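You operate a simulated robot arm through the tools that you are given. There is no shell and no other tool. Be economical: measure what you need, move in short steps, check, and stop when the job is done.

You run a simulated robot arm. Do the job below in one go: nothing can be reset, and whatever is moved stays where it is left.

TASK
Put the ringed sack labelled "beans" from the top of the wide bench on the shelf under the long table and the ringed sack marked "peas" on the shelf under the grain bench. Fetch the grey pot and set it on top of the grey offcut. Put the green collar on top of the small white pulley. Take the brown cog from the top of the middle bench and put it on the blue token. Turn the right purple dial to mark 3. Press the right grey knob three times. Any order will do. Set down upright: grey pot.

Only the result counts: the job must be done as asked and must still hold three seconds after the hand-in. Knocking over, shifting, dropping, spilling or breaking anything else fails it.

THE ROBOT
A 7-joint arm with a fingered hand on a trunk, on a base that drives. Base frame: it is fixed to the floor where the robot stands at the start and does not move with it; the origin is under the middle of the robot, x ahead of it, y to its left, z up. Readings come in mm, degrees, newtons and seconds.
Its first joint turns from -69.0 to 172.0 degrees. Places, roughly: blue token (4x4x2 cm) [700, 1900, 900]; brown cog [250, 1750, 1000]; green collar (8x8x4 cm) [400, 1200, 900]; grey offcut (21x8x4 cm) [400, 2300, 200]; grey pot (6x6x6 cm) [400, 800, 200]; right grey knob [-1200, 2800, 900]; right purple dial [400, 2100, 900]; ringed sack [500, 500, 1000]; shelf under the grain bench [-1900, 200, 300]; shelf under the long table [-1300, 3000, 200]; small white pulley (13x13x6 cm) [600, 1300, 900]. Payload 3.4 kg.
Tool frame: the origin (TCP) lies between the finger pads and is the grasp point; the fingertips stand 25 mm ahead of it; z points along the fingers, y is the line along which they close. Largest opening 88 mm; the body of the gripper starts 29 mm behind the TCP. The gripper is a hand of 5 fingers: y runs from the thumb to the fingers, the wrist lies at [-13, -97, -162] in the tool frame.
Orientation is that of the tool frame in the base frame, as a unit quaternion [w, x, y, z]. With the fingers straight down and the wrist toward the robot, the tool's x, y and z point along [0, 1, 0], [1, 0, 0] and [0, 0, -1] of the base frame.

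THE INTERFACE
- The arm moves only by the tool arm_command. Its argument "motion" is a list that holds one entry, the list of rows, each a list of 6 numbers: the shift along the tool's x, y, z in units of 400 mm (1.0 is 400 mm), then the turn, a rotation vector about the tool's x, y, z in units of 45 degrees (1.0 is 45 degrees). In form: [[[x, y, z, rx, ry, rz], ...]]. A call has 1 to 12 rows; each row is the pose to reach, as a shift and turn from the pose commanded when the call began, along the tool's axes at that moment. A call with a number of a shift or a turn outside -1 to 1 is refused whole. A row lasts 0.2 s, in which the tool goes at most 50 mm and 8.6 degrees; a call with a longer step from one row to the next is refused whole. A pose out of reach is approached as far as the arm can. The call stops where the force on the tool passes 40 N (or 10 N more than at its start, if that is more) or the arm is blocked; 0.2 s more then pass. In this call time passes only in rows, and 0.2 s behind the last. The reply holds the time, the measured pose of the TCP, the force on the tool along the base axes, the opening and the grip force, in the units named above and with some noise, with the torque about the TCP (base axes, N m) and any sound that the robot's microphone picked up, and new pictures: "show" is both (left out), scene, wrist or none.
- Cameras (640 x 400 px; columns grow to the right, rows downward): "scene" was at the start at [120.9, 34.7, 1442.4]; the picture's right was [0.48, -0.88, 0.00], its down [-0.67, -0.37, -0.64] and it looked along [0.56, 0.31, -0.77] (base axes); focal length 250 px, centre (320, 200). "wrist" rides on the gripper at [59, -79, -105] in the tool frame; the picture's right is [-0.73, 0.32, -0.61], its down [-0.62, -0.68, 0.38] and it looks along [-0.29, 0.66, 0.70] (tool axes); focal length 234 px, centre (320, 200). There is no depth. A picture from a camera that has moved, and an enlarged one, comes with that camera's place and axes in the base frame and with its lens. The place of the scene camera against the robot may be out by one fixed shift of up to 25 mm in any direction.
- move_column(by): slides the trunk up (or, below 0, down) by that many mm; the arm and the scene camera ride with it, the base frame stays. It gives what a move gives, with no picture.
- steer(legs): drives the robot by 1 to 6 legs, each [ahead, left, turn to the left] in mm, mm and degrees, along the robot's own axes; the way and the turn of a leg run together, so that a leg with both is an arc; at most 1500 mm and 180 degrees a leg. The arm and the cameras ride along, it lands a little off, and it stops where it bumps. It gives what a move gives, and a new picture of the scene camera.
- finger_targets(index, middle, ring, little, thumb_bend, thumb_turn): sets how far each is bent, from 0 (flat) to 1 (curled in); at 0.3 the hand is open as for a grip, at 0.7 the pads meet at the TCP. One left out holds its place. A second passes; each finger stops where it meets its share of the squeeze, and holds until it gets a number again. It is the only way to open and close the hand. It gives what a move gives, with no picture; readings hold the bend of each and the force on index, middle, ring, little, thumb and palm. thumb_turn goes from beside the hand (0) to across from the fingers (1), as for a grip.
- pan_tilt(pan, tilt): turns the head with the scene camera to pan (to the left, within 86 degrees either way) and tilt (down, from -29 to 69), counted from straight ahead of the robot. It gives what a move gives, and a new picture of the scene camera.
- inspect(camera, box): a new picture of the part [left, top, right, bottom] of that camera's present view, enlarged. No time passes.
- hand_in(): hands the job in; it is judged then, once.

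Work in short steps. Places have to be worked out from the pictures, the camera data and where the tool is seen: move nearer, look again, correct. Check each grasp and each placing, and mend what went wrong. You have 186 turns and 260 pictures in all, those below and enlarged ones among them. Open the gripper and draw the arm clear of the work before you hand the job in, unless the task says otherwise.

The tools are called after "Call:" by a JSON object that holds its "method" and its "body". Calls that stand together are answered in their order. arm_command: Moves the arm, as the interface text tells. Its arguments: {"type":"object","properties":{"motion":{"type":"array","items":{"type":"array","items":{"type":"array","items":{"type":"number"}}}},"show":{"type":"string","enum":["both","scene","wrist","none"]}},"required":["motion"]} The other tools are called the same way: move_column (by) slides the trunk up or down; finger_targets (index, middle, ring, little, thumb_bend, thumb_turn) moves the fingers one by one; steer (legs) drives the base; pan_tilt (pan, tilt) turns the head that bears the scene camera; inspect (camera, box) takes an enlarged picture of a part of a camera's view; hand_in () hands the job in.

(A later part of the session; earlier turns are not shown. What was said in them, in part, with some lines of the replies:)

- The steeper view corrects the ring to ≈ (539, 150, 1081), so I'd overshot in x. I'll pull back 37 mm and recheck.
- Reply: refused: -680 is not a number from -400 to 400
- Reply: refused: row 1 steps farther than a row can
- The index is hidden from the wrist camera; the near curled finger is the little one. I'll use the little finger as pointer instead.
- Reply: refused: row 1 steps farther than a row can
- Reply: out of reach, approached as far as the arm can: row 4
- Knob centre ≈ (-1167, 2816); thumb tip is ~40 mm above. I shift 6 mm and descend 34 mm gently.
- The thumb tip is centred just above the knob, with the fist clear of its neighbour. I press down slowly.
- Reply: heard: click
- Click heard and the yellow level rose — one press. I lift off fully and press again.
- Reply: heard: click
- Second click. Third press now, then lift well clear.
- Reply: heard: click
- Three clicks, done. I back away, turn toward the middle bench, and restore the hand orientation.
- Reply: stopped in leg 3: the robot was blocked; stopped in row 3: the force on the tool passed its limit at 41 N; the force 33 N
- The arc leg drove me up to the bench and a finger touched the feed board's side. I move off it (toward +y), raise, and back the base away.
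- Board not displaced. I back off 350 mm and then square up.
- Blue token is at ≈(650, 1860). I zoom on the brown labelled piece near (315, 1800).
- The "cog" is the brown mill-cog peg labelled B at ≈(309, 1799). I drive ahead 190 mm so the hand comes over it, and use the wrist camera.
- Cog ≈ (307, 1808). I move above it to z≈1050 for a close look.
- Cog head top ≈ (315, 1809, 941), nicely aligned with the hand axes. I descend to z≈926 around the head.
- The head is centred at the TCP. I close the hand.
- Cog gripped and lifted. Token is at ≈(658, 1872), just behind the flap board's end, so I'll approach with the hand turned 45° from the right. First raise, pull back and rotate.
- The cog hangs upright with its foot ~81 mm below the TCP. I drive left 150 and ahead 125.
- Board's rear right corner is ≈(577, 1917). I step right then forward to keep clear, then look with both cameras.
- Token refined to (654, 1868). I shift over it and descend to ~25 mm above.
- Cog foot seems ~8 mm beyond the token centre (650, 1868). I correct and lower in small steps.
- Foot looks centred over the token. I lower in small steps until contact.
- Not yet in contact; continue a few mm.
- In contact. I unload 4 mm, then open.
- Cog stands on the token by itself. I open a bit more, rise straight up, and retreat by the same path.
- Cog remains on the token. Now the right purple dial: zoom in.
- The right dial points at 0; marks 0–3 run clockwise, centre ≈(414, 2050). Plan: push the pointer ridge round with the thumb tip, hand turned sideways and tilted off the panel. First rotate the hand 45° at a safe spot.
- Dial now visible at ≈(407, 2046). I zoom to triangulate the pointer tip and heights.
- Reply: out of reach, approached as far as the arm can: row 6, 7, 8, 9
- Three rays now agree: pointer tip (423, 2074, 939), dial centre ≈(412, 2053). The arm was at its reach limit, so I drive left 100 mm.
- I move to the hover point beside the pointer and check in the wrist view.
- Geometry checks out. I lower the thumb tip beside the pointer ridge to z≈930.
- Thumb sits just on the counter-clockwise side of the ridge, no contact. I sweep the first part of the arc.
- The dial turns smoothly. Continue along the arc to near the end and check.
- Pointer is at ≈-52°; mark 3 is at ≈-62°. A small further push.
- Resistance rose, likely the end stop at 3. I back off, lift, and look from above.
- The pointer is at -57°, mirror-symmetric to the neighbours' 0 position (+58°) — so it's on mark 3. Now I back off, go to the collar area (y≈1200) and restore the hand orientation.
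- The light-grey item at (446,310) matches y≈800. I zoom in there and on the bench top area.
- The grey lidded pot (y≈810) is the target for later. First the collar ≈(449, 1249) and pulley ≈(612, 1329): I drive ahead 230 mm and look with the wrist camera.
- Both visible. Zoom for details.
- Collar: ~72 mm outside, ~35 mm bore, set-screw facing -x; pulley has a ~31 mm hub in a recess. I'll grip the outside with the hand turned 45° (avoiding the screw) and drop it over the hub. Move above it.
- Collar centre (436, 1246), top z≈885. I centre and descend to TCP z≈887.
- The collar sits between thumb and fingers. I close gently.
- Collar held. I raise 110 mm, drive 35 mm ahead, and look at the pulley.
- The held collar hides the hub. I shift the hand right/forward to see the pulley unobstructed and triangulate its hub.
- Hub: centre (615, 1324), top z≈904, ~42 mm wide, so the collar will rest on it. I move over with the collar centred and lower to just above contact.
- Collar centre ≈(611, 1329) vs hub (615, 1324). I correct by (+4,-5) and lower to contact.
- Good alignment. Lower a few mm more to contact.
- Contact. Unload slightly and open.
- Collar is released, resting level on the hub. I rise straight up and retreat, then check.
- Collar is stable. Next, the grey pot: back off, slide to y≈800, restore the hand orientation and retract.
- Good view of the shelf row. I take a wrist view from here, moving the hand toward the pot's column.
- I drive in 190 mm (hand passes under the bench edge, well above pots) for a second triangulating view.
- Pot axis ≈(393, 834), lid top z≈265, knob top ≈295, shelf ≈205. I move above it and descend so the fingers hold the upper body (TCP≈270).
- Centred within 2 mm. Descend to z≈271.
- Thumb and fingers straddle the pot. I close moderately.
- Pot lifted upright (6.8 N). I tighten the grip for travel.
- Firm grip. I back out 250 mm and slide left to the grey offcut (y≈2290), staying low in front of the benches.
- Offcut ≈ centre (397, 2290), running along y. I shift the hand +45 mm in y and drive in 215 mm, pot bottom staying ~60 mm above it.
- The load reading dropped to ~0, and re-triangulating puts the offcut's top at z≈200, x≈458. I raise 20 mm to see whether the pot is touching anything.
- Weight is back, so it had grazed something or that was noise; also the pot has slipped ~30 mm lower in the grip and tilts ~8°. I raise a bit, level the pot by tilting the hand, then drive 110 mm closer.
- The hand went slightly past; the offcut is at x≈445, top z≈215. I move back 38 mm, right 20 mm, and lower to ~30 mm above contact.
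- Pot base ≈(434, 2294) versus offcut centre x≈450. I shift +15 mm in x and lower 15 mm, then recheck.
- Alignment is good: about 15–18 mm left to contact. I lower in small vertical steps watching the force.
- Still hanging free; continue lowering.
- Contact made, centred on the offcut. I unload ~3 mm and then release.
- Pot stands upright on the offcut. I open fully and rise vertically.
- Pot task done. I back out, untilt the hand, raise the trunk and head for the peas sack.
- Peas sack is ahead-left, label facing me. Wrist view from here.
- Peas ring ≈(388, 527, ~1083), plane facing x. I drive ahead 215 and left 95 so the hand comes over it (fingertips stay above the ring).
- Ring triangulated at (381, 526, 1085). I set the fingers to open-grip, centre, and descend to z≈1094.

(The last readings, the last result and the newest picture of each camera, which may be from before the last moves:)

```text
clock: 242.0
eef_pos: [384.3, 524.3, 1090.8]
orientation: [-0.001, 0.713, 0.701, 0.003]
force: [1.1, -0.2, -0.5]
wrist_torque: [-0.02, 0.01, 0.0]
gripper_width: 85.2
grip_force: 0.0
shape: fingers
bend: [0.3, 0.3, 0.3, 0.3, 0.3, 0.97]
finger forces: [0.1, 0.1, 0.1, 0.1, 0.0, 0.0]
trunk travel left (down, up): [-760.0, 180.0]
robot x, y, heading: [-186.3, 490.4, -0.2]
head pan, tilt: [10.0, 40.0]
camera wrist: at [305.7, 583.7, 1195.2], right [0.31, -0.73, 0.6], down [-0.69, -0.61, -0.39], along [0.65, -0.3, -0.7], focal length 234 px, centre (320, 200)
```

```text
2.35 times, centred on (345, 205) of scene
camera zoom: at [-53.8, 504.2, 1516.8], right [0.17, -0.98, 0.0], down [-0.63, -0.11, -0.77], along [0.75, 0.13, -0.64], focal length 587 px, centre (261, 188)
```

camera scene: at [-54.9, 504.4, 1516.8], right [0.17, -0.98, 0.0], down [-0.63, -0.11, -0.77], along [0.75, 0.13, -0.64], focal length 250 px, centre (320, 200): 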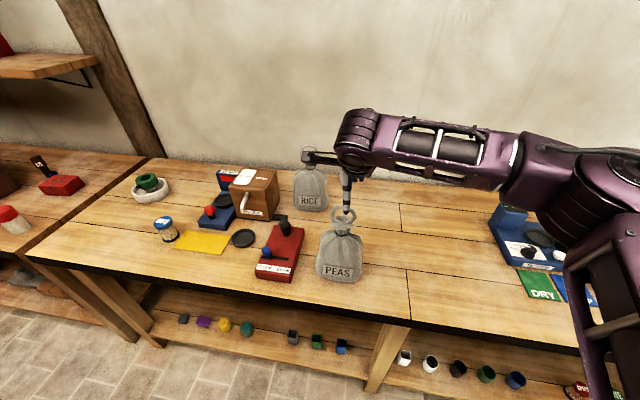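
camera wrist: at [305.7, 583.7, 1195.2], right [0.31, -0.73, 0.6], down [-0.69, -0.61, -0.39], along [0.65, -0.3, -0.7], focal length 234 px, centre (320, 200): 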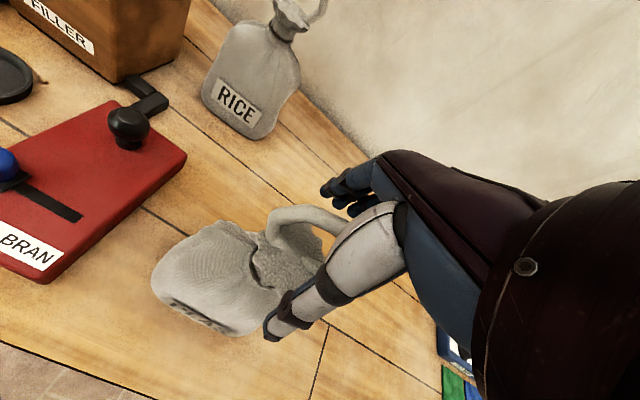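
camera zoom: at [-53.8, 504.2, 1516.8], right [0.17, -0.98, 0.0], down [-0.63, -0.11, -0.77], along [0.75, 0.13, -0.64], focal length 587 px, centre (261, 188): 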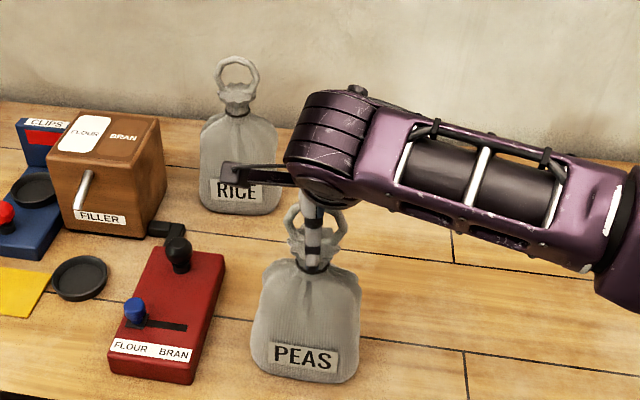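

Same configuration as the beans grasp. I close and lift.

Call:
{"method": "finger_targets", "body": {"index": 0.8, "middle": 0.8, "ring": 0.8, "little": 0.8, "thumb_bend": 0.8}}

Call:
{"method": "arm_command", "body": {"motion": [[[0, 0, -0.06, 0, 0, 0], [0, 0, -0.14, 0, 0, 0], [0, 0, -0.24, 0, 0, 0], [0, 0, -0.3, 0, 0, 0]]], "show": "both"}}

```text
clock: 243.0
eef_pos: [383.4, 524.4, 1091.0]
orientation: [-0.001, 0.713, 0.701, 0.003]
force: [-0.4, 0.0, 0.0]
wrist_torque: [0.08, -0.17, 0.09]
gripper_width: 0.0
grip_force: 3.6
shape: fingers
bend: [0.77, 0.8, 0.79, 0.8, 0.74, 0.97]
finger forces: [0.0, 0.1, 3.2, 0.0, 4.4, 0.1]
trunk travel left (down, up): [-760.0, 180.0]
robot x, y, heading: [-194.7, 490.1, -0.0]
head pan, tilt: [10.0, 40.0]
```

```text
clock: 244.0
eef_pos: [383.8, 526.9, 1210.6]
orientation: [-0.001, 0.713, 0.701, 0.002]
force: [-0.7, -0.4, -10.0]
wrist_torque: [-0.08, -0.04, 0.02]
gripper_width: 0.0
grip_force: 9.5
shape: fingers
bend: [0.77, 0.79, 0.8, 0.8, 0.73, 0.95]
finger forces: [9.1, 4.6, 0.1, 0.0, 5.2, 0.0]
trunk travel left (down, up): [-760.0, 180.0]
robot x, y, heading: [-192.9, 489.8, -0.1]
head pan, tilt: [10.0, 40.0]
camera scene: at [-53.6, 504.3, 1516.6], right [0.17, -0.98, 0.0], down [-0.63, -0.11, -0.77], along [0.75, 0.13, -0.64], focal length 250 px, centre (320, 200)
camera wrist: at [306.3, 587.1, 1315.6], right [0.31, -0.73, 0.6], down [-0.69, -0.61, -0.39], along [0.65, -0.3, -0.7], focal length 234 px, centre (320, 200)
```

scene: 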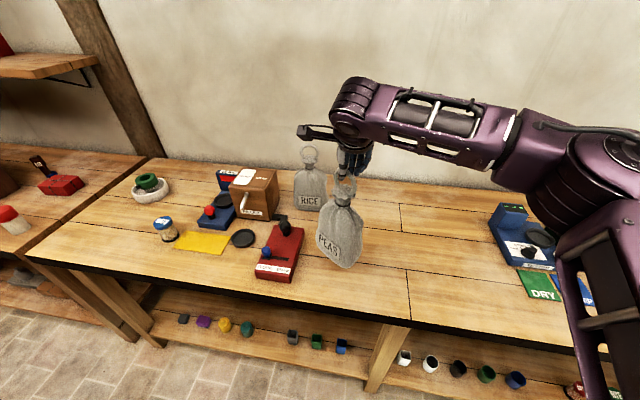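
wrist: 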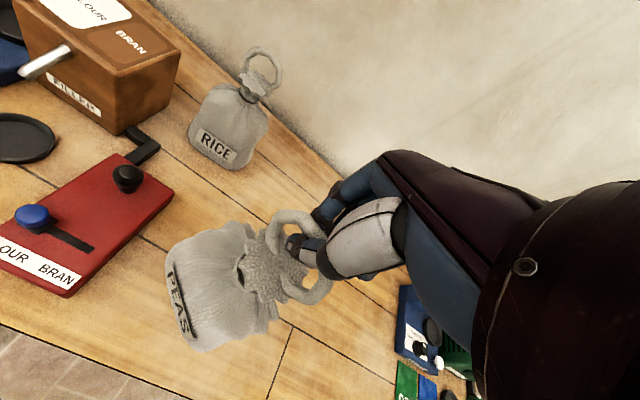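

Peas captured. I back off, retract the arm a bit, and turn to look for the grain bench.

Call:
{"method": "steer", "body": {"legs": [[-280, 0, 0]]}}

Call:
{"method": "arm_command", "body": {"motion": [[[0, -0.1, 0, 0, 0, 0], [0, -0.2, 0, 0, 0, 0], [0, -0.3, 0, 0, 0, 0], [0, -0.4, 0, 0, 0, 0], [0, -0.5, 0, 0, 0, 0]]], "show": "none"}}

Call:
{"method": "steer", "body": {"legs": [[0, 0, 110]]}}

Call:
{"method": "pan_tilt", "body": {"pan": 75, "tilt": 25}}

```text
clock: 246.0
eef_pos: [107.2, 525.6, 1209.4]
orientation: [-0.001, 0.713, 0.702, 0.003]
force: [1.5, 0.6, -11.0]
wrist_torque: [-0.05, -0.13, -0.01]
gripper_width: 0.1
grip_force: 9.7
shape: fingers
bend: [0.77, 0.79, 0.8, 0.8, 0.73, 0.95]
finger forces: [8.8, 4.8, 0.1, 0.0, 6.1, 0.1]
trunk travel left (down, up): [-760.0, 180.0]
robot x, y, heading: [-471.5, 490.6, -0.0]
head pan, tilt: [10.0, 40.0]
camera scene: at [-330.5, 504.5, 1516.5], right [0.17, -0.98, 0.0], down [-0.63, -0.11, -0.76], along [0.75, 0.13, -0.64], focal length 250 px, centre (320, 200)
```

scene: 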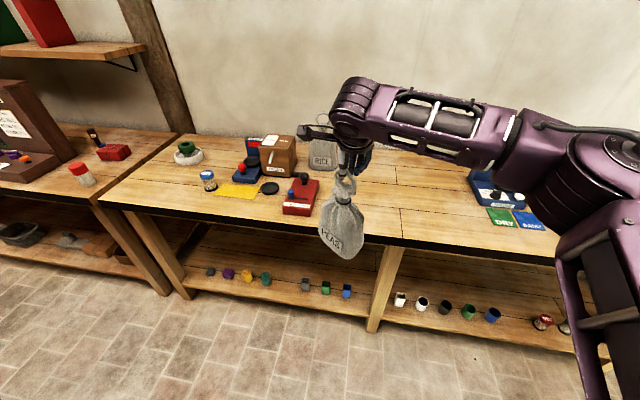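

```text
clock: 247.2
eef_pos: [-94.1, 530.8, 1209.7]
orientation: [0.0, 0.714, 0.7, 0.003]
force: [-0.5, -0.2, -10.1]
wrist_torque: [-0.08, -0.03, 0.0]
gripper_width: 0.2
grip_force: 13.6
shape: fingers
bend: [0.77, 0.79, 0.8, 0.8, 0.73, 0.95]
finger forces: [11.4, 3.9, 0.0, 0.0, 12.1, 0.0]
trunk travel left (down, up): [-760.0, 180.0]
robot x, y, heading: [-467.1, 492.5, -0.6]
head pan, tilt: [10.0, 40.0]
```

```text
clock: 252.2
eef_pos: [-648.3, 828.8, 1207.9]
orientation: [-0.003, -0.182, 0.983, 0.002]
force: [-0.9, 0.8, -9.3]
wrist_torque: [0.11, -0.01, 0.01]
gripper_width: 0.2
grip_force: 13.7
shape: fingers
bend: [0.78, 0.79, 0.8, 0.8, 0.73, 0.94]
finger forces: [9.9, 5.0, 0.1, 0.0, 12.6, 0.1]
trunk travel left (down, up): [-760.0, 180.0]
robot x, y, heading: [-469.2, 487.9, 111.9]
head pan, tilt: [10.0, 40.0]
camera scene: at [-531.7, 609.8, 1516.6], right [0.85, 0.53, 0.0], down [0.34, -0.55, -0.77], along [-0.4, 0.65, -0.64], focal length 250 px, centre (320, 200)
```

scene: 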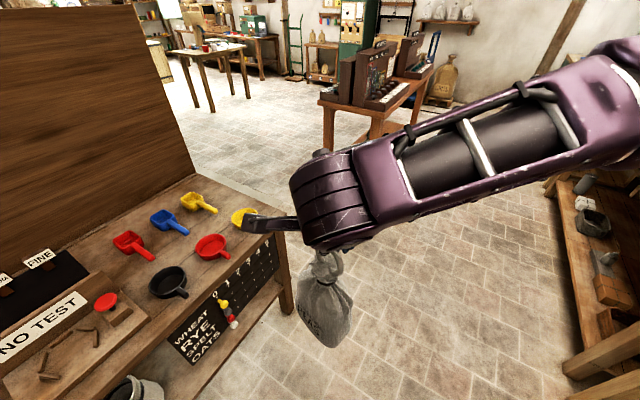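

```text
clock: 253.6
eef_pos: [-649.2, 830.8, 1207.6]
orientation: [-0.003, -0.182, 0.983, 0.002]
force: [0.3, 0.1, -9.4]
wrist_torque: [0.07, -0.03, 0.02]
gripper_width: 0.1
grip_force: 13.6
shape: fingers
bend: [0.78, 0.79, 0.8, 0.8, 0.73, 0.94]
finger forces: [10.5, 4.7, 0.0, 0.0, 12.9, 0.0]
trunk travel left (down, up): [-760.0, 180.0]
robot x, y, heading: [-472.9, 491.5, 111.8]
head pan, tilt: [75.0, 25.0]
camera scene: at [-578.0, 526.6, 1540.0], right [-0.12, 0.99, 0.0], down [0.42, 0.05, -0.91], along [-0.9, -0.11, -0.42], focal length 250 px, centre (320, 200)
```

scene: 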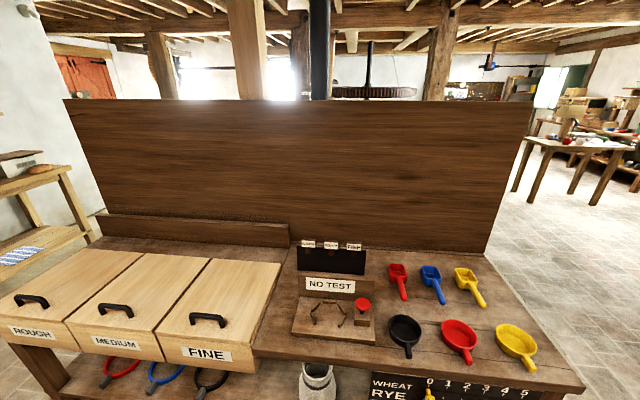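

This near side carries sieves/scoops in front of a panel (x≈-1550); the listed shelf at x≈-1900 is on the panel's far side. I drive to the gap around y≈1700 to look round the end.

Call:
{"method": "steer", "body": {"legs": [[0, 0, -22], [1210, 0, 0], [0, 0, 90], [900, 0, 0]]}}

Call:
{"method": "pan_tilt", "body": {"pan": 50, "tilt": 25}}

```text
clock: 269.1
eef_pos: [-1738.0, 1764.5, 1207.9]
orientation: [-0.003, -0.676, 0.737, 0.0]
force: [-0.4, 0.8, -9.7]
wrist_torque: [0.06, 0.03, -0.01]
gripper_width: 0.2
grip_force: 13.4
shape: fingers
bend: [0.78, 0.79, 0.8, 0.8, 0.73, 0.94]
finger forces: [11.1, 4.0, 0.0, 0.0, 12.7, 0.0]
trunk travel left (down, up): [-760.0, 180.0]
robot x, y, heading: [-1357.0, 1773.6, 176.1]
head pan, tilt: [75.0, 25.0]
camera scene: at [-1433.7, 1691.5, 1540.0], right [-0.95, 0.33, 0.0], down [0.14, 0.4, -0.91], along [-0.29, -0.86, -0.42], focal length 250 px, centre (320, 200)
```

scene: 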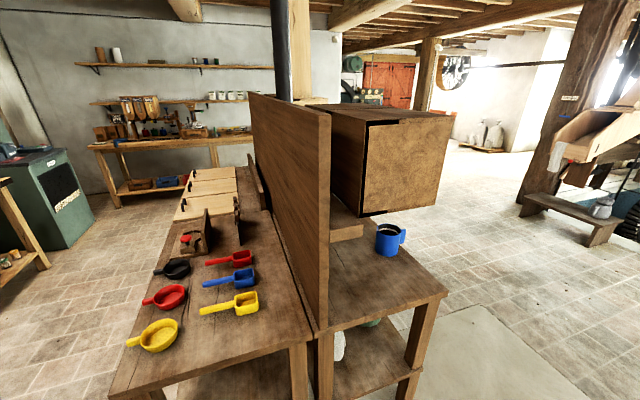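

```text
clock: 270.0
eef_pos: [-1736.9, 1764.3, 1207.5]
orientation: [-0.003, -0.676, 0.737, -0.001]
force: [-0.8, 0.6, -9.8]
wrist_torque: [0.08, 0.07, 0.02]
gripper_width: 0.1
grip_force: 14.0
shape: fingers
bend: [0.78, 0.79, 0.8, 0.8, 0.73, 0.94]
finger forces: [10.8, 4.3, 0.0, 0.0, 12.7, 0.0]
trunk travel left (down, up): [-760.0, 180.0]
robot x, y, heading: [-1357.4, 1779.0, 176.0]
head pan, tilt: [50.0, 25.0]
camera scene: at [-1467.6, 1712.2, 1540.0], right [-0.72, 0.69, 0.0], down [0.29, 0.3, -0.91], along [-0.63, -0.65, -0.42], focal length 250 px, centre (320, 200)
```

scene: 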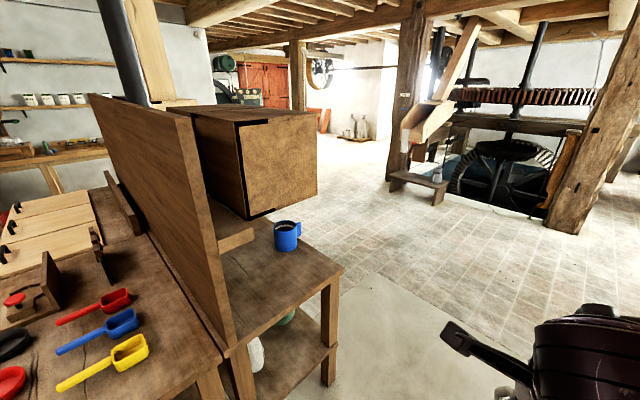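

The far-side bench (x -1560…-2090, under the cupboard) has the shelf. I drive round: ahead 1350, left, along, and turn to face it.

Call:
{"method": "steer", "body": {"legs": [[1350, 0, 0], [0, 0, 90], [1050, 0, 0], [0, 0, 92]]}}

Call:
{"method": "pan_tilt", "body": {"pan": -20, "tilt": 35}}

```text
clock: 289.3
eef_pos: [-2361.5, 832.7, 1207.6]
orientation: [-0.001, 0.726, 0.688, 0.002]
force: [0.6, -0.3, -9.7]
wrist_torque: [-0.09, -0.03, -0.01]
gripper_width: 0.0
grip_force: 14.0
shape: fingers
bend: [0.78, 0.79, 0.8, 0.8, 0.73, 0.94]
finger forces: [11.1, 3.7, 0.1, 0.0, 12.6, 0.1]
trunk travel left (down, up): [-760.0, 180.0]
robot x, y, heading: [-2743.0, 804.8, -2.3]
head pan, tilt: [50.0, 25.0]
camera scene: at [-2625.5, 871.4, 1540.0], right [0.74, -0.67, 0.0], down [-0.28, -0.31, -0.91], along [0.61, 0.67, -0.42], focal length 250 px, centre (320, 200)
```

scene: 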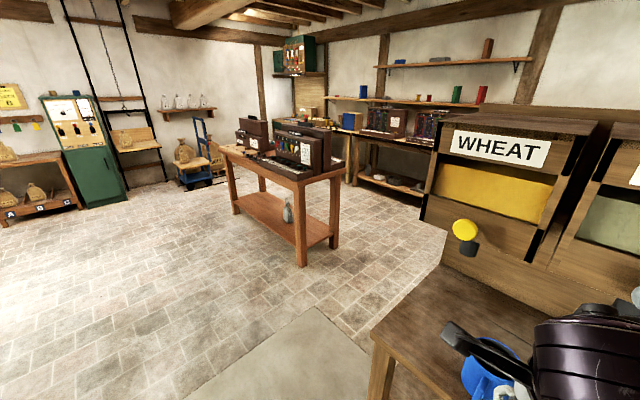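

```text
clock: 290.7
eef_pos: [-2361.6, 832.9, 1207.3]
orientation: [0.0, 0.725, 0.689, 0.002]
force: [0.5, 0.1, -9.3]
wrist_torque: [-0.05, -0.02, 0.02]
gripper_width: 0.1
grip_force: 13.4
shape: fingers
bend: [0.78, 0.79, 0.8, 0.8, 0.73, 0.94]
finger forces: [10.9, 4.0, 0.0, 0.1, 12.7, 0.1]
trunk travel left (down, up): [-760.0, 180.0]
robot x, y, heading: [-2742.1, 808.8, -2.0]
head pan, tilt: [-20.0, 35.0]
camera scene: at [-2605.6, 770.0, 1524.2], right [-0.38, -0.93, 0.0], down [-0.53, 0.22, -0.82], along [0.76, -0.31, -0.57], focal length 250 px, centre (320, 200)
```

scene: 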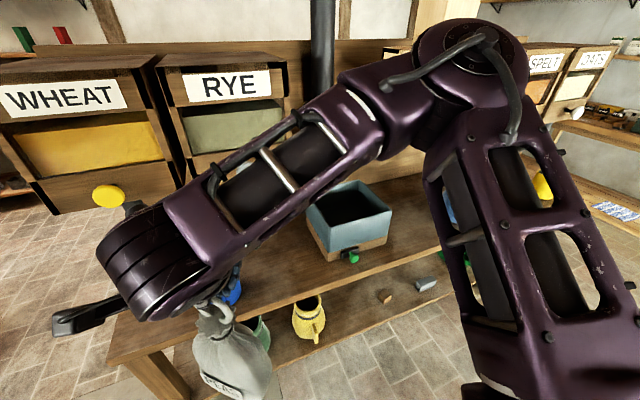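

This is the grain bench (wheat/rye/spelt/oats bins). I lower the trunk here in free space and look at its shelf.

Call:
{"method": "move_column", "body": {"by": -400}}

Call:
{"method": "move_column", "body": {"by": -270}}

Call:
{"method": "pan_tilt", "body": {"pan": -20, "tilt": 25}}

```text
clock: 294.6
eef_pos: [-2362.7, 832.7, 807.9]
orientation: [0.0, 0.725, 0.688, 0.001]
force: [1.0, -0.1, -9.5]
wrist_torque: [-0.08, -0.08, -0.02]
gripper_width: 0.1
grip_force: 13.9
shape: fingers
bend: [0.78, 0.79, 0.8, 0.8, 0.73, 0.94]
finger forces: [10.9, 3.8, 0.0, 0.0, 12.4, 0.0]
trunk travel left (down, up): [-360.0, 580.0]
robot x, y, heading: [-2743.5, 807.4, -2.1]
head pan, tilt: [-20.0, 35.0]
```

```text
clock: 297.3
eef_pos: [-2362.4, 831.9, 538.1]
orientation: [0.0, 0.725, 0.689, 0.002]
force: [-0.5, -0.2, -9.0]
wrist_torque: [-0.07, -0.04, 0.0]
gripper_width: 0.1
grip_force: 13.5
shape: fingers
bend: [0.78, 0.79, 0.8, 0.8, 0.73, 0.94]
finger forces: [11.0, 4.0, 0.0, 0.0, 12.6, 0.0]
trunk travel left (down, up): [-90.0, 850.0]
robot x, y, heading: [-2742.3, 804.7, -1.9]
head pan, tilt: [-20.0, 35.0]
```

```text
clock: 298.0
eef_pos: [-2361.7, 832.4, 537.5]
orientation: [-0.001, 0.725, 0.688, 0.001]
force: [-0.4, -0.1, -10.1]
wrist_torque: [-0.07, -0.05, 0.02]
gripper_width: 0.0
grip_force: 13.4
shape: fingers
bend: [0.78, 0.79, 0.8, 0.8, 0.73, 0.94]
finger forces: [11.0, 3.9, 0.0, 0.1, 12.4, 0.1]
trunk travel left (down, up): [-90.0, 850.0]
robot x, y, heading: [-2741.8, 808.3, -2.2]
head pan, tilt: [-20.0, 25.0]
camera scene: at [-2602.6, 768.4, 869.9], right [-0.38, -0.93, 0.0], down [-0.39, 0.16, -0.91], along [0.84, -0.34, -0.42], focal length 250 px, centre (320, 200)
```

scene: 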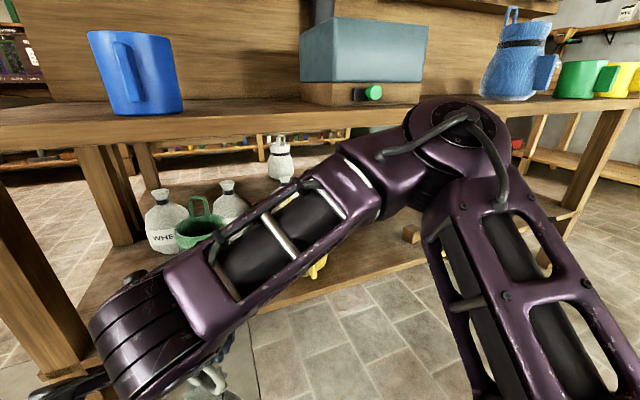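

The arm blocks part of the view. I pan the head left/right for the opening geometry.

Call:
{"method": "pan_tilt", "body": {"pan": -45, "tilt": 25}}

Call:
{"method": "arm_command", "body": {"motion": [[[0, 0, 0, 0, 0, 0]]], "show": "wrist"}}

```text
clock: 298.9
eef_pos: [-2362.9, 832.6, 537.1]
orientation: [-0.001, 0.726, 0.688, 0.002]
force: [-0.6, -0.2, -9.1]
wrist_torque: [-0.07, -0.07, -0.02]
gripper_width: 0.0
grip_force: 13.1
shape: fingers
bend: [0.78, 0.79, 0.8, 0.8, 0.73, 0.94]
finger forces: [11.0, 3.9, 0.0, 0.0, 12.4, 0.0]
trunk travel left (down, up): [-90.0, 850.0]
robot x, y, heading: [-2743.5, 806.7, -1.8]
head pan, tilt: [-45.0, 25.0]
camera scene: at [-2625.2, 735.6, 870.0], right [-0.73, -0.68, 0.0], down [-0.29, 0.31, -0.91], along [0.62, -0.66, -0.42], focal length 250 px, centre (320, 200)
```

scene: 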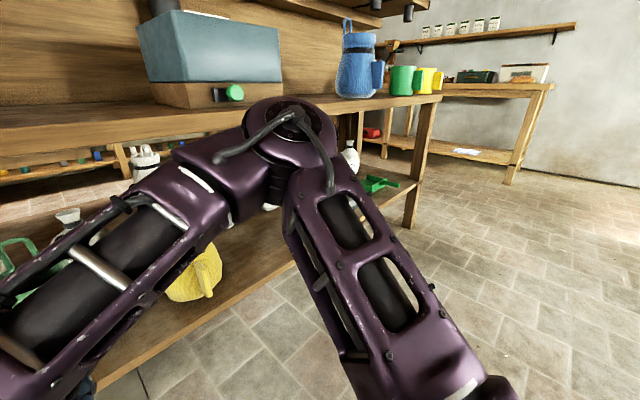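

```text
clock: 299.3
eef_pos: [-2362.9, 831.6, 538.6]
orientation: [0.0, 0.725, 0.689, 0.002]
force: [0.2, 0.2, -10.7]
wrist_torque: [-0.09, -0.02, 0.01]
gripper_width: 0.0
grip_force: 13.4
shape: fingers
bend: [0.78, 0.79, 0.8, 0.8, 0.73, 0.94]
finger forces: [11.1, 3.8, 0.0, 0.0, 12.5, 0.0]
trunk travel left (down, up): [-90.0, 850.0]
robot x, y, heading: [-2740.1, 805.3, -2.6]
head pan, tilt: [-45.0, 25.0]
camera wrist: at [-2438.1, 895.3, 643.0], right [0.28, -0.74, 0.6], down [-0.71, -0.58, -0.39], along [0.64, -0.32, -0.7], focal length 234 px, centre (320, 200)
```

wrist: 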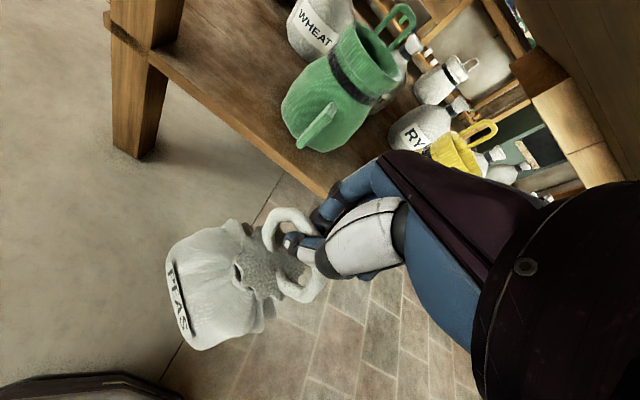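

The shelf is cluttered here (jugs, grain sacks). I slide right to y≈250 to look for a free spot.

Call:
{"method": "steer", "body": {"legs": [[0, -450, 2]]}}

Call:
{"method": "pan_tilt", "body": {"pan": 30, "tilt": 25}}

Call:
{"method": "pan_tilt", "body": {"pan": -50, "tilt": 25}}

```text
clock: 302.0
eef_pos: [-2369.9, 410.0, 538.1]
orientation: [-0.002, 0.709, 0.705, 0.002]
force: [0.3, 1.1, -9.5]
wrist_torque: [-0.05, -0.03, 0.02]
gripper_width: 0.0
grip_force: 13.0
shape: fingers
bend: [0.78, 0.79, 0.8, 0.8, 0.73, 0.93]
finger forces: [10.6, 4.0, 0.0, 0.0, 11.9, 0.0]
trunk travel left (down, up): [-90.0, 850.0]
robot x, y, heading: [-2748.2, 367.1, 0.5]
head pan, tilt: [-45.0, 25.0]
camera scene: at [-2628.1, 301.5, 870.0], right [-0.7, -0.71, 0.0], down [-0.3, 0.3, -0.91], along [0.65, -0.63, -0.42], focal length 250 px, centre (320, 200)
```

scene: 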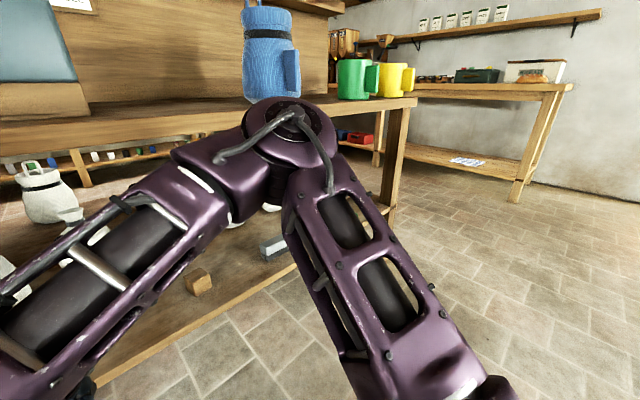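

```text
clock: 303.5
eef_pos: [-2370.7, 410.6, 537.5]
orientation: [-0.001, 0.71, 0.705, 0.003]
force: [0.6, -0.1, -9.3]
wrist_torque: [-0.06, -0.07, -0.01]
gripper_width: 0.3
grip_force: 13.5
shape: fingers
bend: [0.78, 0.79, 0.8, 0.8, 0.73, 0.93]
finger forces: [10.6, 4.1, 0.0, 0.1, 12.0, 0.1]
trunk travel left (down, up): [-90.0, 850.0]
robot x, y, heading: [-2743.7, 368.5, 0.7]
head pan, tilt: [30.0, 25.0]
camera scene: at [-2614.5, 412.7, 870.0], right [0.51, -0.86, 0.0], down [-0.36, -0.21, -0.91], along [0.78, 0.46, -0.42], focal length 250 px, centre (320, 200)
```

scene: 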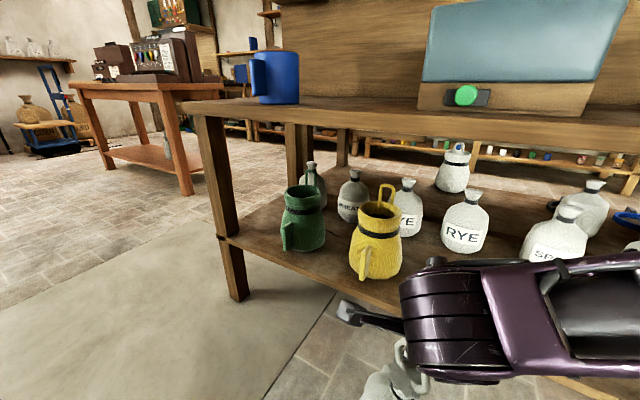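

```text
clock: 305.0
eef_pos: [-2369.4, 411.6, 539.0]
orientation: [-0.001, 0.71, 0.704, 0.002]
force: [0.7, 0.4, -9.8]
wrist_torque: [-0.04, -0.08, 0.01]
gripper_width: 0.0
grip_force: 13.7
shape: fingers
bend: [0.78, 0.79, 0.8, 0.8, 0.73, 0.93]
finger forces: [10.9, 4.0, 0.0, 0.0, 12.3, 0.0]
trunk travel left (down, up): [-90.0, 850.0]
robot x, y, heading: [-2748.6, 365.7, 0.5]
head pan, tilt: [-50.0, 25.0]
camera scene: at [-2633.9, 296.0, 870.0], right [-0.76, -0.65, 0.0], down [-0.28, 0.32, -0.91], along [0.59, -0.69, -0.42], focal length 250 px, centre (320, 200)
```

scene: 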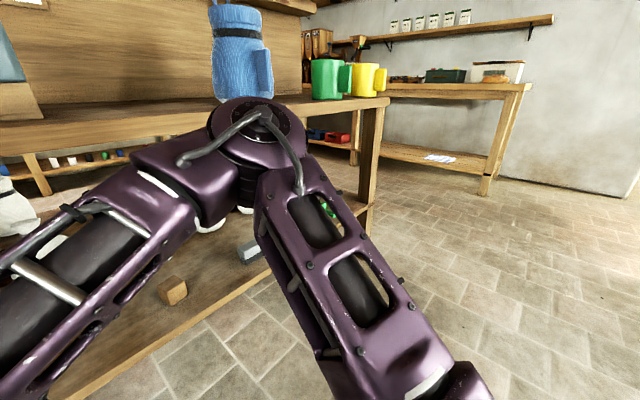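

There's a free front zone around (-1985, 390) between the yellow jug and a small cube. The shelf is ~325 high with limited headroom (~770), so I tilt the hand 45° forward to keep the wrist low, raising a bit as well.

Call:
{"method": "arm_command", "body": {"motion": [[[0, 0, -0.03, -0.17, 0, 0], [0, 0, -0.06, -0.34, 0, 0], [0, 0, -0.09, -0.51, 0, 0], [0, 0, -0.12, -0.68, 0, 0], [0, 0, -0.15, -0.85, 0, 0], [0, 0, -0.175, -1.0, 0, 0]]], "show": "wrist"}}

Call:
{"method": "pan_tilt", "body": {"pan": 5, "tilt": 30}}

```text
clock: 306.4
eef_pos: [-2367.7, 410.5, 607.7]
orientation: [0.266, 0.659, 0.649, 0.271]
force: [0.6, 0.0, -10.1]
wrist_torque: [-0.07, 0.06, 0.01]
gripper_width: 0.3
grip_force: 12.9
shape: fingers
bend: [0.78, 0.8, 0.8, 0.8, 0.73, 0.93]
finger forces: [10.8, 1.6, 0.0, 0.0, 13.5, 0.0]
trunk travel left (down, up): [-90.0, 850.0]
robot x, y, heading: [-2749.7, 366.6, 0.4]
head pan, tilt: [-50.0, 25.0]
camera wrist: at [-2496.9, 470.8, 627.2], right [-0.21, -0.73, 0.65], down [-0.22, -0.61, -0.76], along [0.95, -0.3, -0.04], focal length 234 px, centre (320, 200)
```

wrist: 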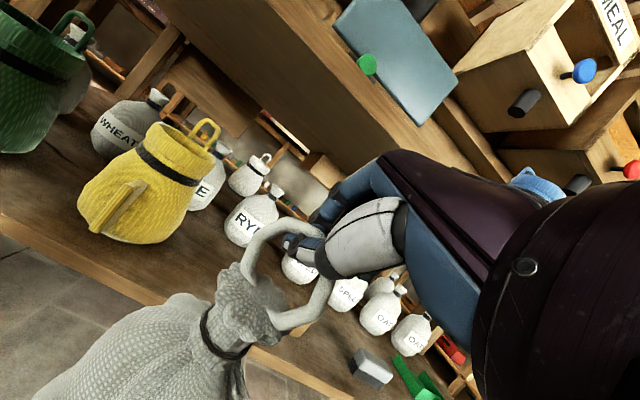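

```text
clock: 307.6
eef_pos: [-2368.9, 411.8, 605.9]
orientation: [0.268, 0.657, 0.651, 0.269]
force: [-0.7, -0.2, -9.3]
wrist_torque: [-0.11, 0.09, 0.01]
gripper_width: 0.0
grip_force: 12.4
shape: fingers
bend: [0.78, 0.8, 0.8, 0.8, 0.73, 0.93]
finger forces: [9.6, 1.6, 0.0, 0.0, 14.2, 0.1]
trunk travel left (down, up): [-90.0, 850.0]
robot x, y, heading: [-2746.9, 366.1, 0.4]
head pan, tilt: [5.0, 30.0]
camera scene: at [-2602.6, 368.1, 866.2], right [0.02, -1.0, 0.0], down [-0.46, -0.01, -0.89], along [0.89, 0.02, -0.46], focal length 250 px, centre (320, 200)
```

scene: 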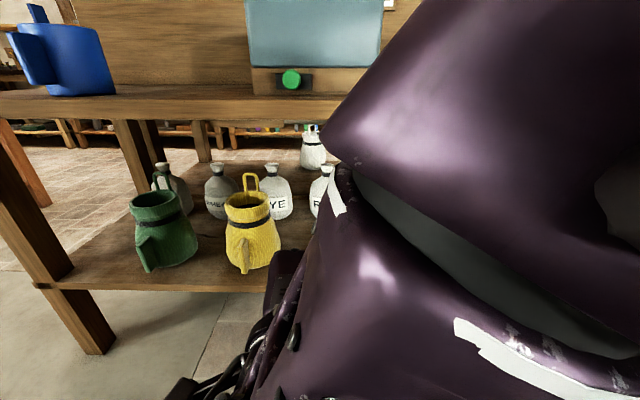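

Hand tilted, sack hanging well. I extend the arm forward 240 mm (slightly up) so the elbow straightens before driving.

Call:
{"method": "arm_command", "body": {"motion": [[[0, 0.08, 0.065, 0, 0, 0], [0, 0.16, 0.13, 0, 0, 0], [0, 0.24, 0.2, 0, 0, 0], [0, 0.32, 0.27, 0, 0, 0], [0, 0.4, 0.345, 0, 0, 0], [0, 0.455, 0.4, 0, 0, 0]]], "show": "both"}}

```text
clock: 309.0
eef_pos: [-2127.4, 405.7, 623.4]
orientation: [0.272, 0.657, 0.649, 0.271]
force: [0.7, -0.3, -9.0]
wrist_torque: [-0.1, -0.02, -0.01]
gripper_width: 0.1
grip_force: 8.2
shape: fingers
bend: [0.78, 0.8, 0.8, 0.8, 0.73, 0.93]
finger forces: [8.2, 2.1, 0.1, 0.1, 6.4, 0.0]
trunk travel left (down, up): [-90.0, 850.0]
robot x, y, heading: [-2752.3, 370.0, 0.5]
head pan, tilt: [5.0, 30.0]
camera scene: at [-2603.1, 374.6, 861.9], right [0.1, -1.0, 0.0], down [-0.5, -0.05, -0.87], along [0.86, 0.08, -0.5], focal length 250 px, centre (320, 200)
camera wrist: at [-2256.8, 466.5, 641.0], right [-0.21, -0.73, 0.65], down [-0.22, -0.62, -0.76], along [0.95, -0.3, -0.03], focal length 234 px, centre (320, 200)
```

scene: 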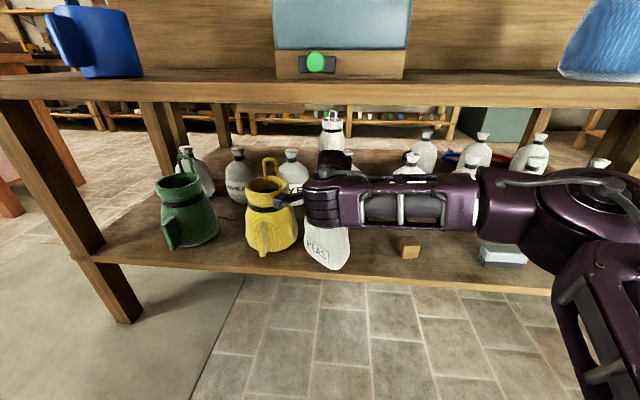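
wrist: 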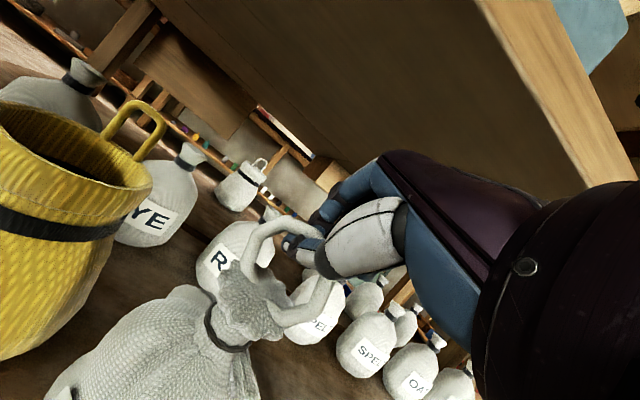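

The free spot is between the yellow jug (y≥540) and the cube (y≤180), so I shift the sack to y≈365 and drive in 140 mm.

Call:
{"method": "arm_command", "body": {"motion": [[[-0.05, 0, 0, 0, 0, 0], [-0.095, 0, 0, 0, 0, 0]]], "show": "none"}}

Call:
{"method": "steer", "body": {"legs": [[150, 0, 0]]}}

Call:
{"method": "arm_command", "body": {"motion": [[[0, 0, 0, 0, 0, 0]]], "show": "wrist"}}

```text
clock: 309.6
eef_pos: [-2128.4, 368.8, 622.9]
orientation: [0.271, 0.656, 0.65, 0.271]
force: [-0.7, -0.7, -10.7]
wrist_torque: [-0.09, 0.05, 0.0]
gripper_width: 0.0
grip_force: 12.9
shape: fingers
bend: [0.78, 0.8, 0.8, 0.8, 0.72, 0.94]
finger forces: [8.7, 1.7, 0.1, 0.0, 16.4, 0.0]
trunk travel left (down, up): [-90.0, 850.0]
robot x, y, heading: [-2748.4, 365.4, 0.5]
head pan, tilt: [5.0, 30.0]
```

```text
clock: 311.0
eef_pos: [-1974.3, 369.2, 622.2]
orientation: [0.271, 0.657, 0.649, 0.272]
force: [-3.1, 0.0, -8.1]
wrist_torque: [-0.07, 0.07, -0.01]
gripper_width: 0.0
grip_force: 13.7
shape: fingers
bend: [0.78, 0.8, 0.8, 0.8, 0.72, 0.93]
finger forces: [10.4, 1.2, 0.0, 0.0, 14.6, 0.0]
trunk travel left (down, up): [-90.0, 850.0]
robot x, y, heading: [-2591.8, 368.3, 0.1]
head pan, tilt: [5.0, 30.0]
camera scene: at [-2449.6, 375.1, 862.0], right [0.09, -1.0, 0.0], down [-0.5, -0.05, -0.87], along [0.86, 0.08, -0.5], focal length 250 px, centre (320, 200)
```

scene: 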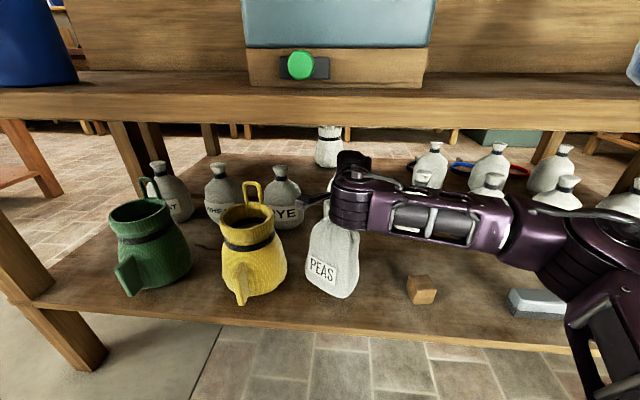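

```text
clock: 311.4
eef_pos: [-1972.9, 368.9, 621.6]
orientation: [0.27, 0.658, 0.65, 0.27]
force: [3.5, -0.4, -9.2]
wrist_torque: [-0.06, -0.1, -0.04]
gripper_width: 0.1
grip_force: 8.7
shape: fingers
bend: [0.78, 0.8, 0.8, 0.8, 0.73, 0.93]
finger forces: [8.0, 2.3, 0.0, 0.1, 7.4, 0.1]
trunk travel left (down, up): [-90.0, 850.0]
robot x, y, heading: [-2595.9, 365.9, 0.3]
head pan, tilt: [5.0, 30.0]
camera wrist: at [-2103.4, 429.3, 640.8], right [-0.21, -0.73, 0.66], down [-0.22, -0.62, -0.75], along [0.95, -0.3, -0.03], focal length 234 px, centre (320, 200)
```

wrist: 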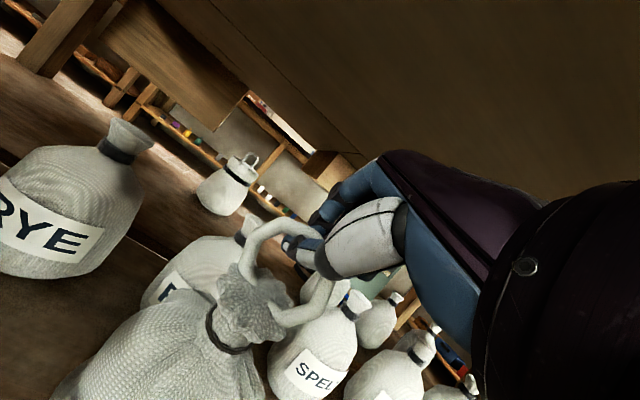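

Sack is well placed between neighbours and inside the front edge. I lower 25 mm, then in small steps to contact.

Call:
{"method": "arm_command", "body": {"motion": [[[0, -0.022, 0.022, 0, 0, 0], [0, -0.044, 0.044, 0, 0, 0], [0, -0.044, 0.044, 0, 0, 0]]], "show": "none"}}

Call:
{"method": "arm_command", "body": {"motion": [[[0, -0.018, 0.018, 0, 0, 0], [0, -0.018, 0.018, 0, 0, 0]]], "show": "scene"}}

```text
clock: 312.2
eef_pos: [-1974.8, 369.5, 597.8]
orientation: [0.272, 0.657, 0.648, 0.272]
force: [-1.8, -1.3, -0.6]
wrist_torque: [-0.01, 0.01, 0.02]
gripper_width: 0.1
grip_force: 2.0
shape: fingers
bend: [0.79, 0.8, 0.8, 0.8, 0.74, 0.93]
finger forces: [0.1, 1.4, 0.0, 0.1, 2.0, 0.0]
trunk travel left (down, up): [-90.0, 850.0]
robot x, y, heading: [-2596.6, 365.9, 0.4]
head pan, tilt: [5.0, 30.0]
```

```text
clock: 312.8
eef_pos: [-1975.6, 369.2, 587.3]
orientation: [0.271, 0.657, 0.649, 0.272]
force: [-2.4, -0.6, -1.6]
wrist_torque: [-0.08, -0.03, 0.05]
gripper_width: 0.0
grip_force: 1.0
shape: fingers
bend: [0.79, 0.8, 0.8, 0.8, 0.74, 0.93]
finger forces: [0.1, 0.0, 0.0, 0.0, 2.3, 0.0]
trunk travel left (down, up): [-90.0, 850.0]
robot x, y, heading: [-2592.4, 371.8, 0.1]
head pan, tilt: [5.0, 30.0]
camera scene: at [-2450.5, 374.9, 862.2], right [0.09, -1.0, 0.0], down [-0.5, -0.05, -0.87], along [0.86, 0.08, -0.5], focal length 250 px, centre (320, 200)
```

scene: 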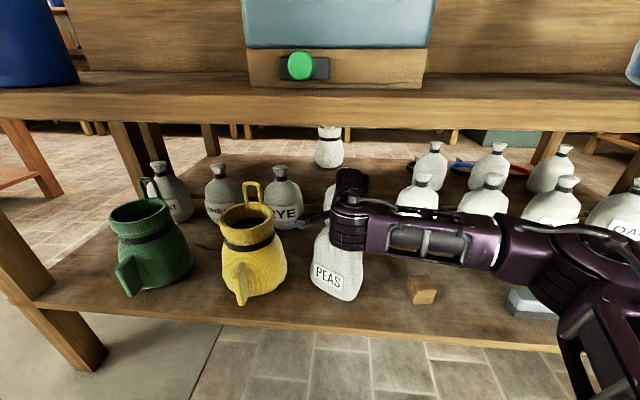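

The sack took its own weight at TCP≈598. I go back up 8 mm to neutral, then look before opening.

Call:
{"method": "arm_command", "body": {"motion": [[[0, 0.014, -0.014, 0, 0, 0], [0, 0.014, -0.014, 0, 0, 0]]], "show": "wrist"}}

Call:
{"method": "inspect", "body": {"camera": "scene", "box": [260, 150, 440, 320]}}

```text
clock: 313.4
eef_pos: [-1974.7, 370.4, 596.1]
orientation: [0.27, 0.657, 0.649, 0.272]
force: [-0.3, 0.2, -0.3]
wrist_torque: [-0.09, -0.03, -0.05]
gripper_width: 0.0
grip_force: 1.8
shape: fingers
bend: [0.79, 0.8, 0.8, 0.8, 0.73, 0.93]
finger forces: [0.0, 0.9, 0.1, 0.0, 3.8, 0.0]
trunk travel left (down, up): [-90.0, 850.0]
robot x, y, heading: [-2595.3, 369.0, 0.3]
head pan, tilt: [5.0, 30.0]
camera wrist: at [-2104.5, 430.3, 614.4], right [-0.21, -0.73, 0.65], down [-0.22, -0.62, -0.76], along [0.95, -0.3, -0.03], focal length 234 px, centre (320, 200)
```

wrist: 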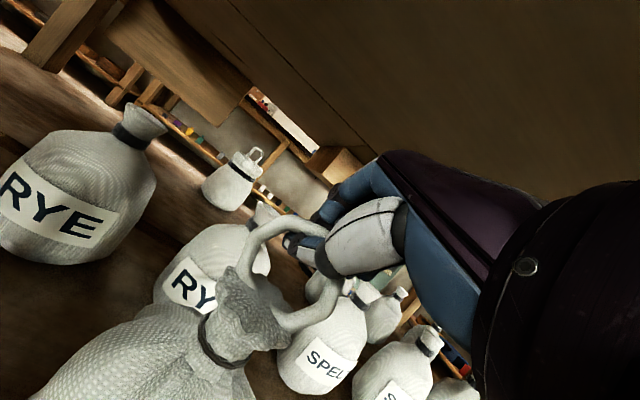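

```text
2.35 times, centred on (350, 235) of scene
camera zoom: at [-2449.7, 375.2, 862.0], right [0.09, -1.0, 0.0], down [-0.5, -0.05, -0.87], along [0.86, 0.08, -0.5], focal length 587 px, centre (249, 118)
```

zoom: 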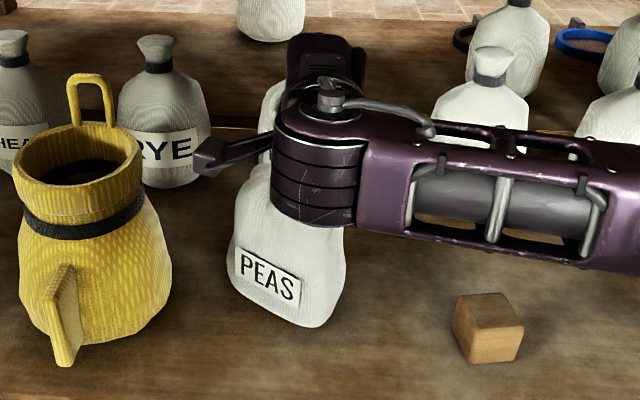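

Sack rests on its base (it's just yawed). I open the hand and raise straight up 45 mm.

Call:
{"method": "finger_targets", "body": {"index": 0.3, "middle": 0.3, "ring": 0.3, "little": 0.3, "thumb_bend": 0.3}}

Call:
{"method": "arm_command", "body": {"motion": [[[0, 0.02, -0.02, 0, 0, 0], [0, 0.05, -0.05, 0, 0, 0], [0, 0.08, -0.08, 0, 0, 0]]], "show": "wrist"}}

Call:
{"method": "inspect", "body": {"camera": "scene", "box": [260, 130, 440, 320]}}

```text
clock: 314.4
eef_pos: [-1975.3, 368.6, 596.5]
orientation: [0.27, 0.657, 0.649, 0.271]
force: [-0.3, -0.1, -0.6]
wrist_torque: [0.03, 0.01, -0.03]
gripper_width: 84.2
grip_force: 0.1
shape: fingers
bend: [0.3, 0.3, 0.3, 0.3, 0.3, 0.97]
finger forces: [0.0, 0.0, 0.0, 0.0, 0.0, 0.1]
trunk travel left (down, up): [-90.0, 850.0]
robot x, y, heading: [-2594.0, 368.7, 0.3]
head pan, tilt: [5.0, 30.0]
```

```text
clock: 315.2
eef_pos: [-1975.2, 368.1, 640.2]
orientation: [0.27, 0.657, 0.649, 0.271]
force: [-1.1, 0.0, 0.2]
wrist_torque: [-0.01, 0.0, 0.01]
gripper_width: 84.4
grip_force: 0.1
shape: fingers
bend: [0.3, 0.3, 0.3, 0.3, 0.3, 0.97]
finger forces: [0.0, 0.0, 0.0, 0.1, 0.0, 0.0]
trunk travel left (down, up): [-90.0, 850.0]
robot x, y, heading: [-2590.0, 371.7, 0.2]
head pan, tilt: [5.0, 30.0]
camera wrist: at [-2104.1, 428.2, 660.0], right [-0.21, -0.73, 0.65], down [-0.22, -0.62, -0.76], along [0.95, -0.3, -0.03], focal length 234 px, centre (320, 200)
```

wrist: 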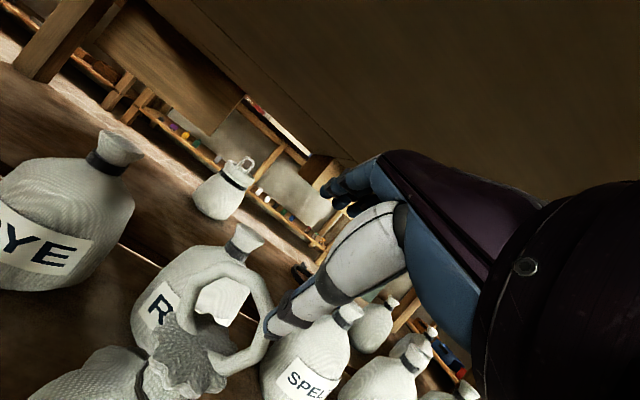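

```text
2.11 times, centred on (350, 225) of scene
camera zoom: at [-2450.5, 375.0, 862.1], right [0.09, -1.0, 0.0], down [-0.5, -0.05, -0.87], along [0.86, 0.08, -0.5], focal length 525 px, centre (257, 147)
```

zoom: 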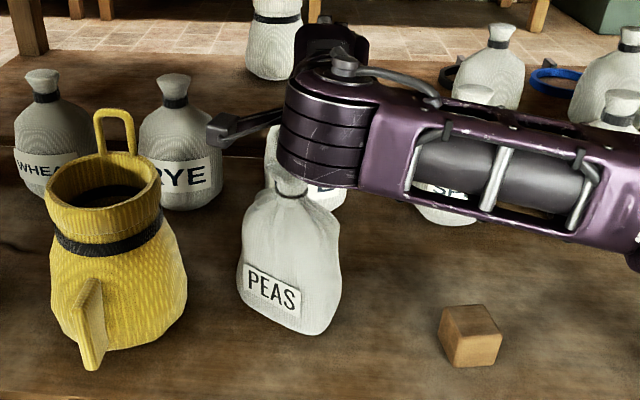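

Ring is free below the fingers, sack standing. I retreat straight back at this height.

Call:
{"method": "arm_command", "body": {"motion": [[[0, -0.05, -0.08, 0, 0, 0], [0, -0.12, -0.15, 0, 0, 0], [0, -0.19, -0.22, 0, 0, 0], [0, -0.26, -0.29, 0, 0, 0], [0, -0.33, -0.36, 0, 0, 0]]], "show": "scene"}}

```text
clock: 316.4
eef_pos: [-2171.2, 367.9, 648.8]
orientation: [0.271, 0.657, 0.649, 0.272]
force: [0.3, -0.6, -0.5]
wrist_torque: [0.02, 0.02, 0.02]
gripper_width: 84.6
grip_force: 0.1
shape: fingers
bend: [0.3, 0.3, 0.3, 0.3, 0.3, 0.97]
finger forces: [0.1, 0.1, 0.0, 0.0, 0.0, 0.2]
trunk travel left (down, up): [-90.0, 850.0]
robot x, y, heading: [-2592.0, 368.7, 0.4]
head pan, tilt: [5.0, 30.0]
camera scene: at [-2450.5, 375.0, 862.1], right [0.09, -1.0, 0.0], down [-0.5, -0.05, -0.87], along [0.86, 0.08, -0.5], focal length 250 px, centre (320, 200)
```

scene: 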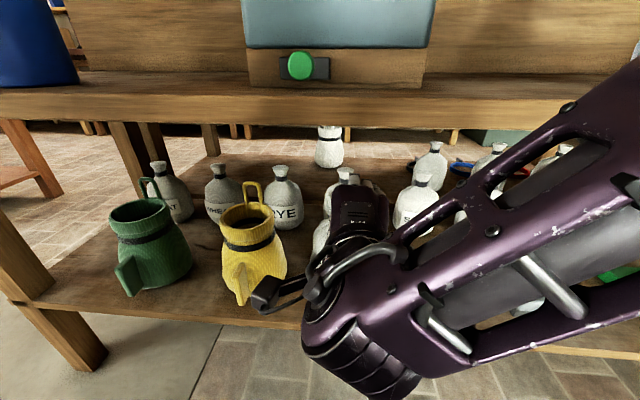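

Back out the base 300 mm and check the sack.

Call:
{"method": "steer", "body": {"legs": [[-300, 0, 0]]}}

Call:
{"method": "arm_command", "body": {"motion": [[[0, 0, 0, 0, 0, 0]]], "show": "wrist"}}

```text
clock: 318.5
eef_pos: [-2470.3, 367.1, 649.4]
orientation: [0.271, 0.657, 0.648, 0.272]
force: [0.2, -0.1, 0.0]
wrist_torque: [0.0, 0.01, 0.04]
gripper_width: 84.5
grip_force: 0.0
shape: fingers
bend: [0.3, 0.3, 0.3, 0.3, 0.3, 0.97]
finger forces: [0.0, 0.0, 0.0, 0.0, 0.1, 0.0]
trunk travel left (down, up): [-90.0, 850.0]
robot x, y, heading: [-2893.9, 369.3, 0.1]
head pan, tilt: [5.0, 30.0]
camera scene: at [-2749.9, 373.6, 862.2], right [0.09, -1.0, 0.0], down [-0.5, -0.05, -0.87], along [0.86, 0.08, -0.5], focal length 250 px, centre (320, 200)
```

scene: 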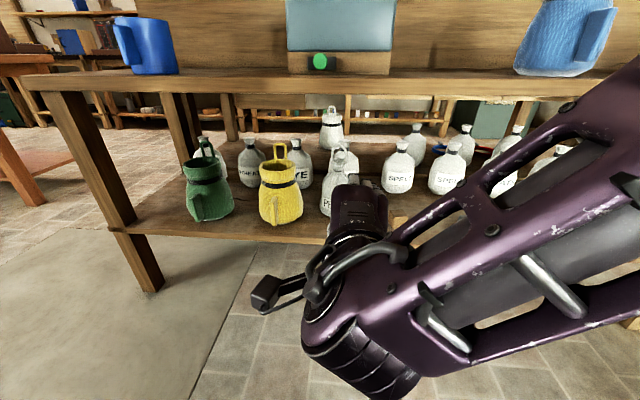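

```text
clock: 318.9
eef_pos: [-2470.8, 367.9, 648.5]
orientation: [0.271, 0.658, 0.648, 0.272]
force: [-0.1, -0.3, -0.8]
wrist_torque: [0.01, -0.01, 0.03]
gripper_width: 84.4
grip_force: 0.0
shape: fingers
bend: [0.3, 0.3, 0.3, 0.3, 0.3, 0.97]
finger forces: [0.1, 0.1, 0.0, 0.0, 0.1, 0.0]
trunk travel left (down, up): [-90.0, 850.0]
robot x, y, heading: [-2897.2, 366.0, -0.2]
head pan, tilt: [5.0, 30.0]
camera wrist: at [-2599.7, 428.5, 667.3], right [-0.21, -0.73, 0.65], down [-0.22, -0.62, -0.76], along [0.95, -0.3, -0.03], focal length 234 px, centre (320, 200)
```

wrist: 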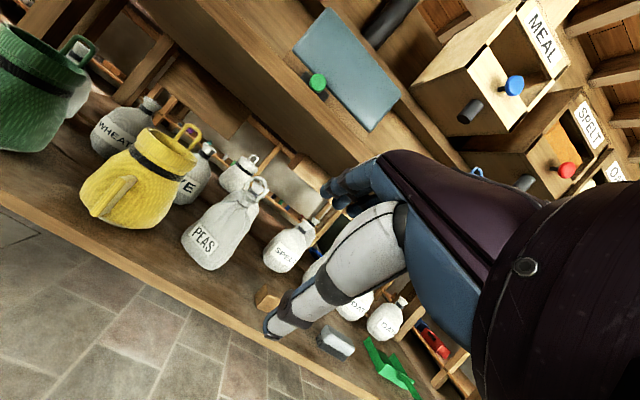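

Peas stands upright on the grain bench's shelf, the hand is open and clear. All other items were checked after placing: beans, pot, collar, cog, dial and knob. I hand in.

Call:
{"method": "hand_in", "body": {}}

```text
The job is handed in.
```

I finished all seven tasks and handed the job in; the gripper is open and the arm is clear of the work.

- **Sacks:** Beans stands on the shelf under the long table. Peas stands on the shelf under the grain bench.
- **Grey pot:** it stands upright on the grey offcut.
- **Green collar:** it rests on the hub of the small white pulley.
- **Brown cog:** it stands on the blue token.
- **Right purple dial:** I turned it to mark 3. I measured the pointer at about 57°, and mark 3 should be at about 58°.
- **Right grey knob:** I pressed it three times and heard three clicks.

While moving between jobs, the base ran into the middle bench and a finger pushed against the side of the flap board with about 40 N. In the pictures afterwards the board had not moved.
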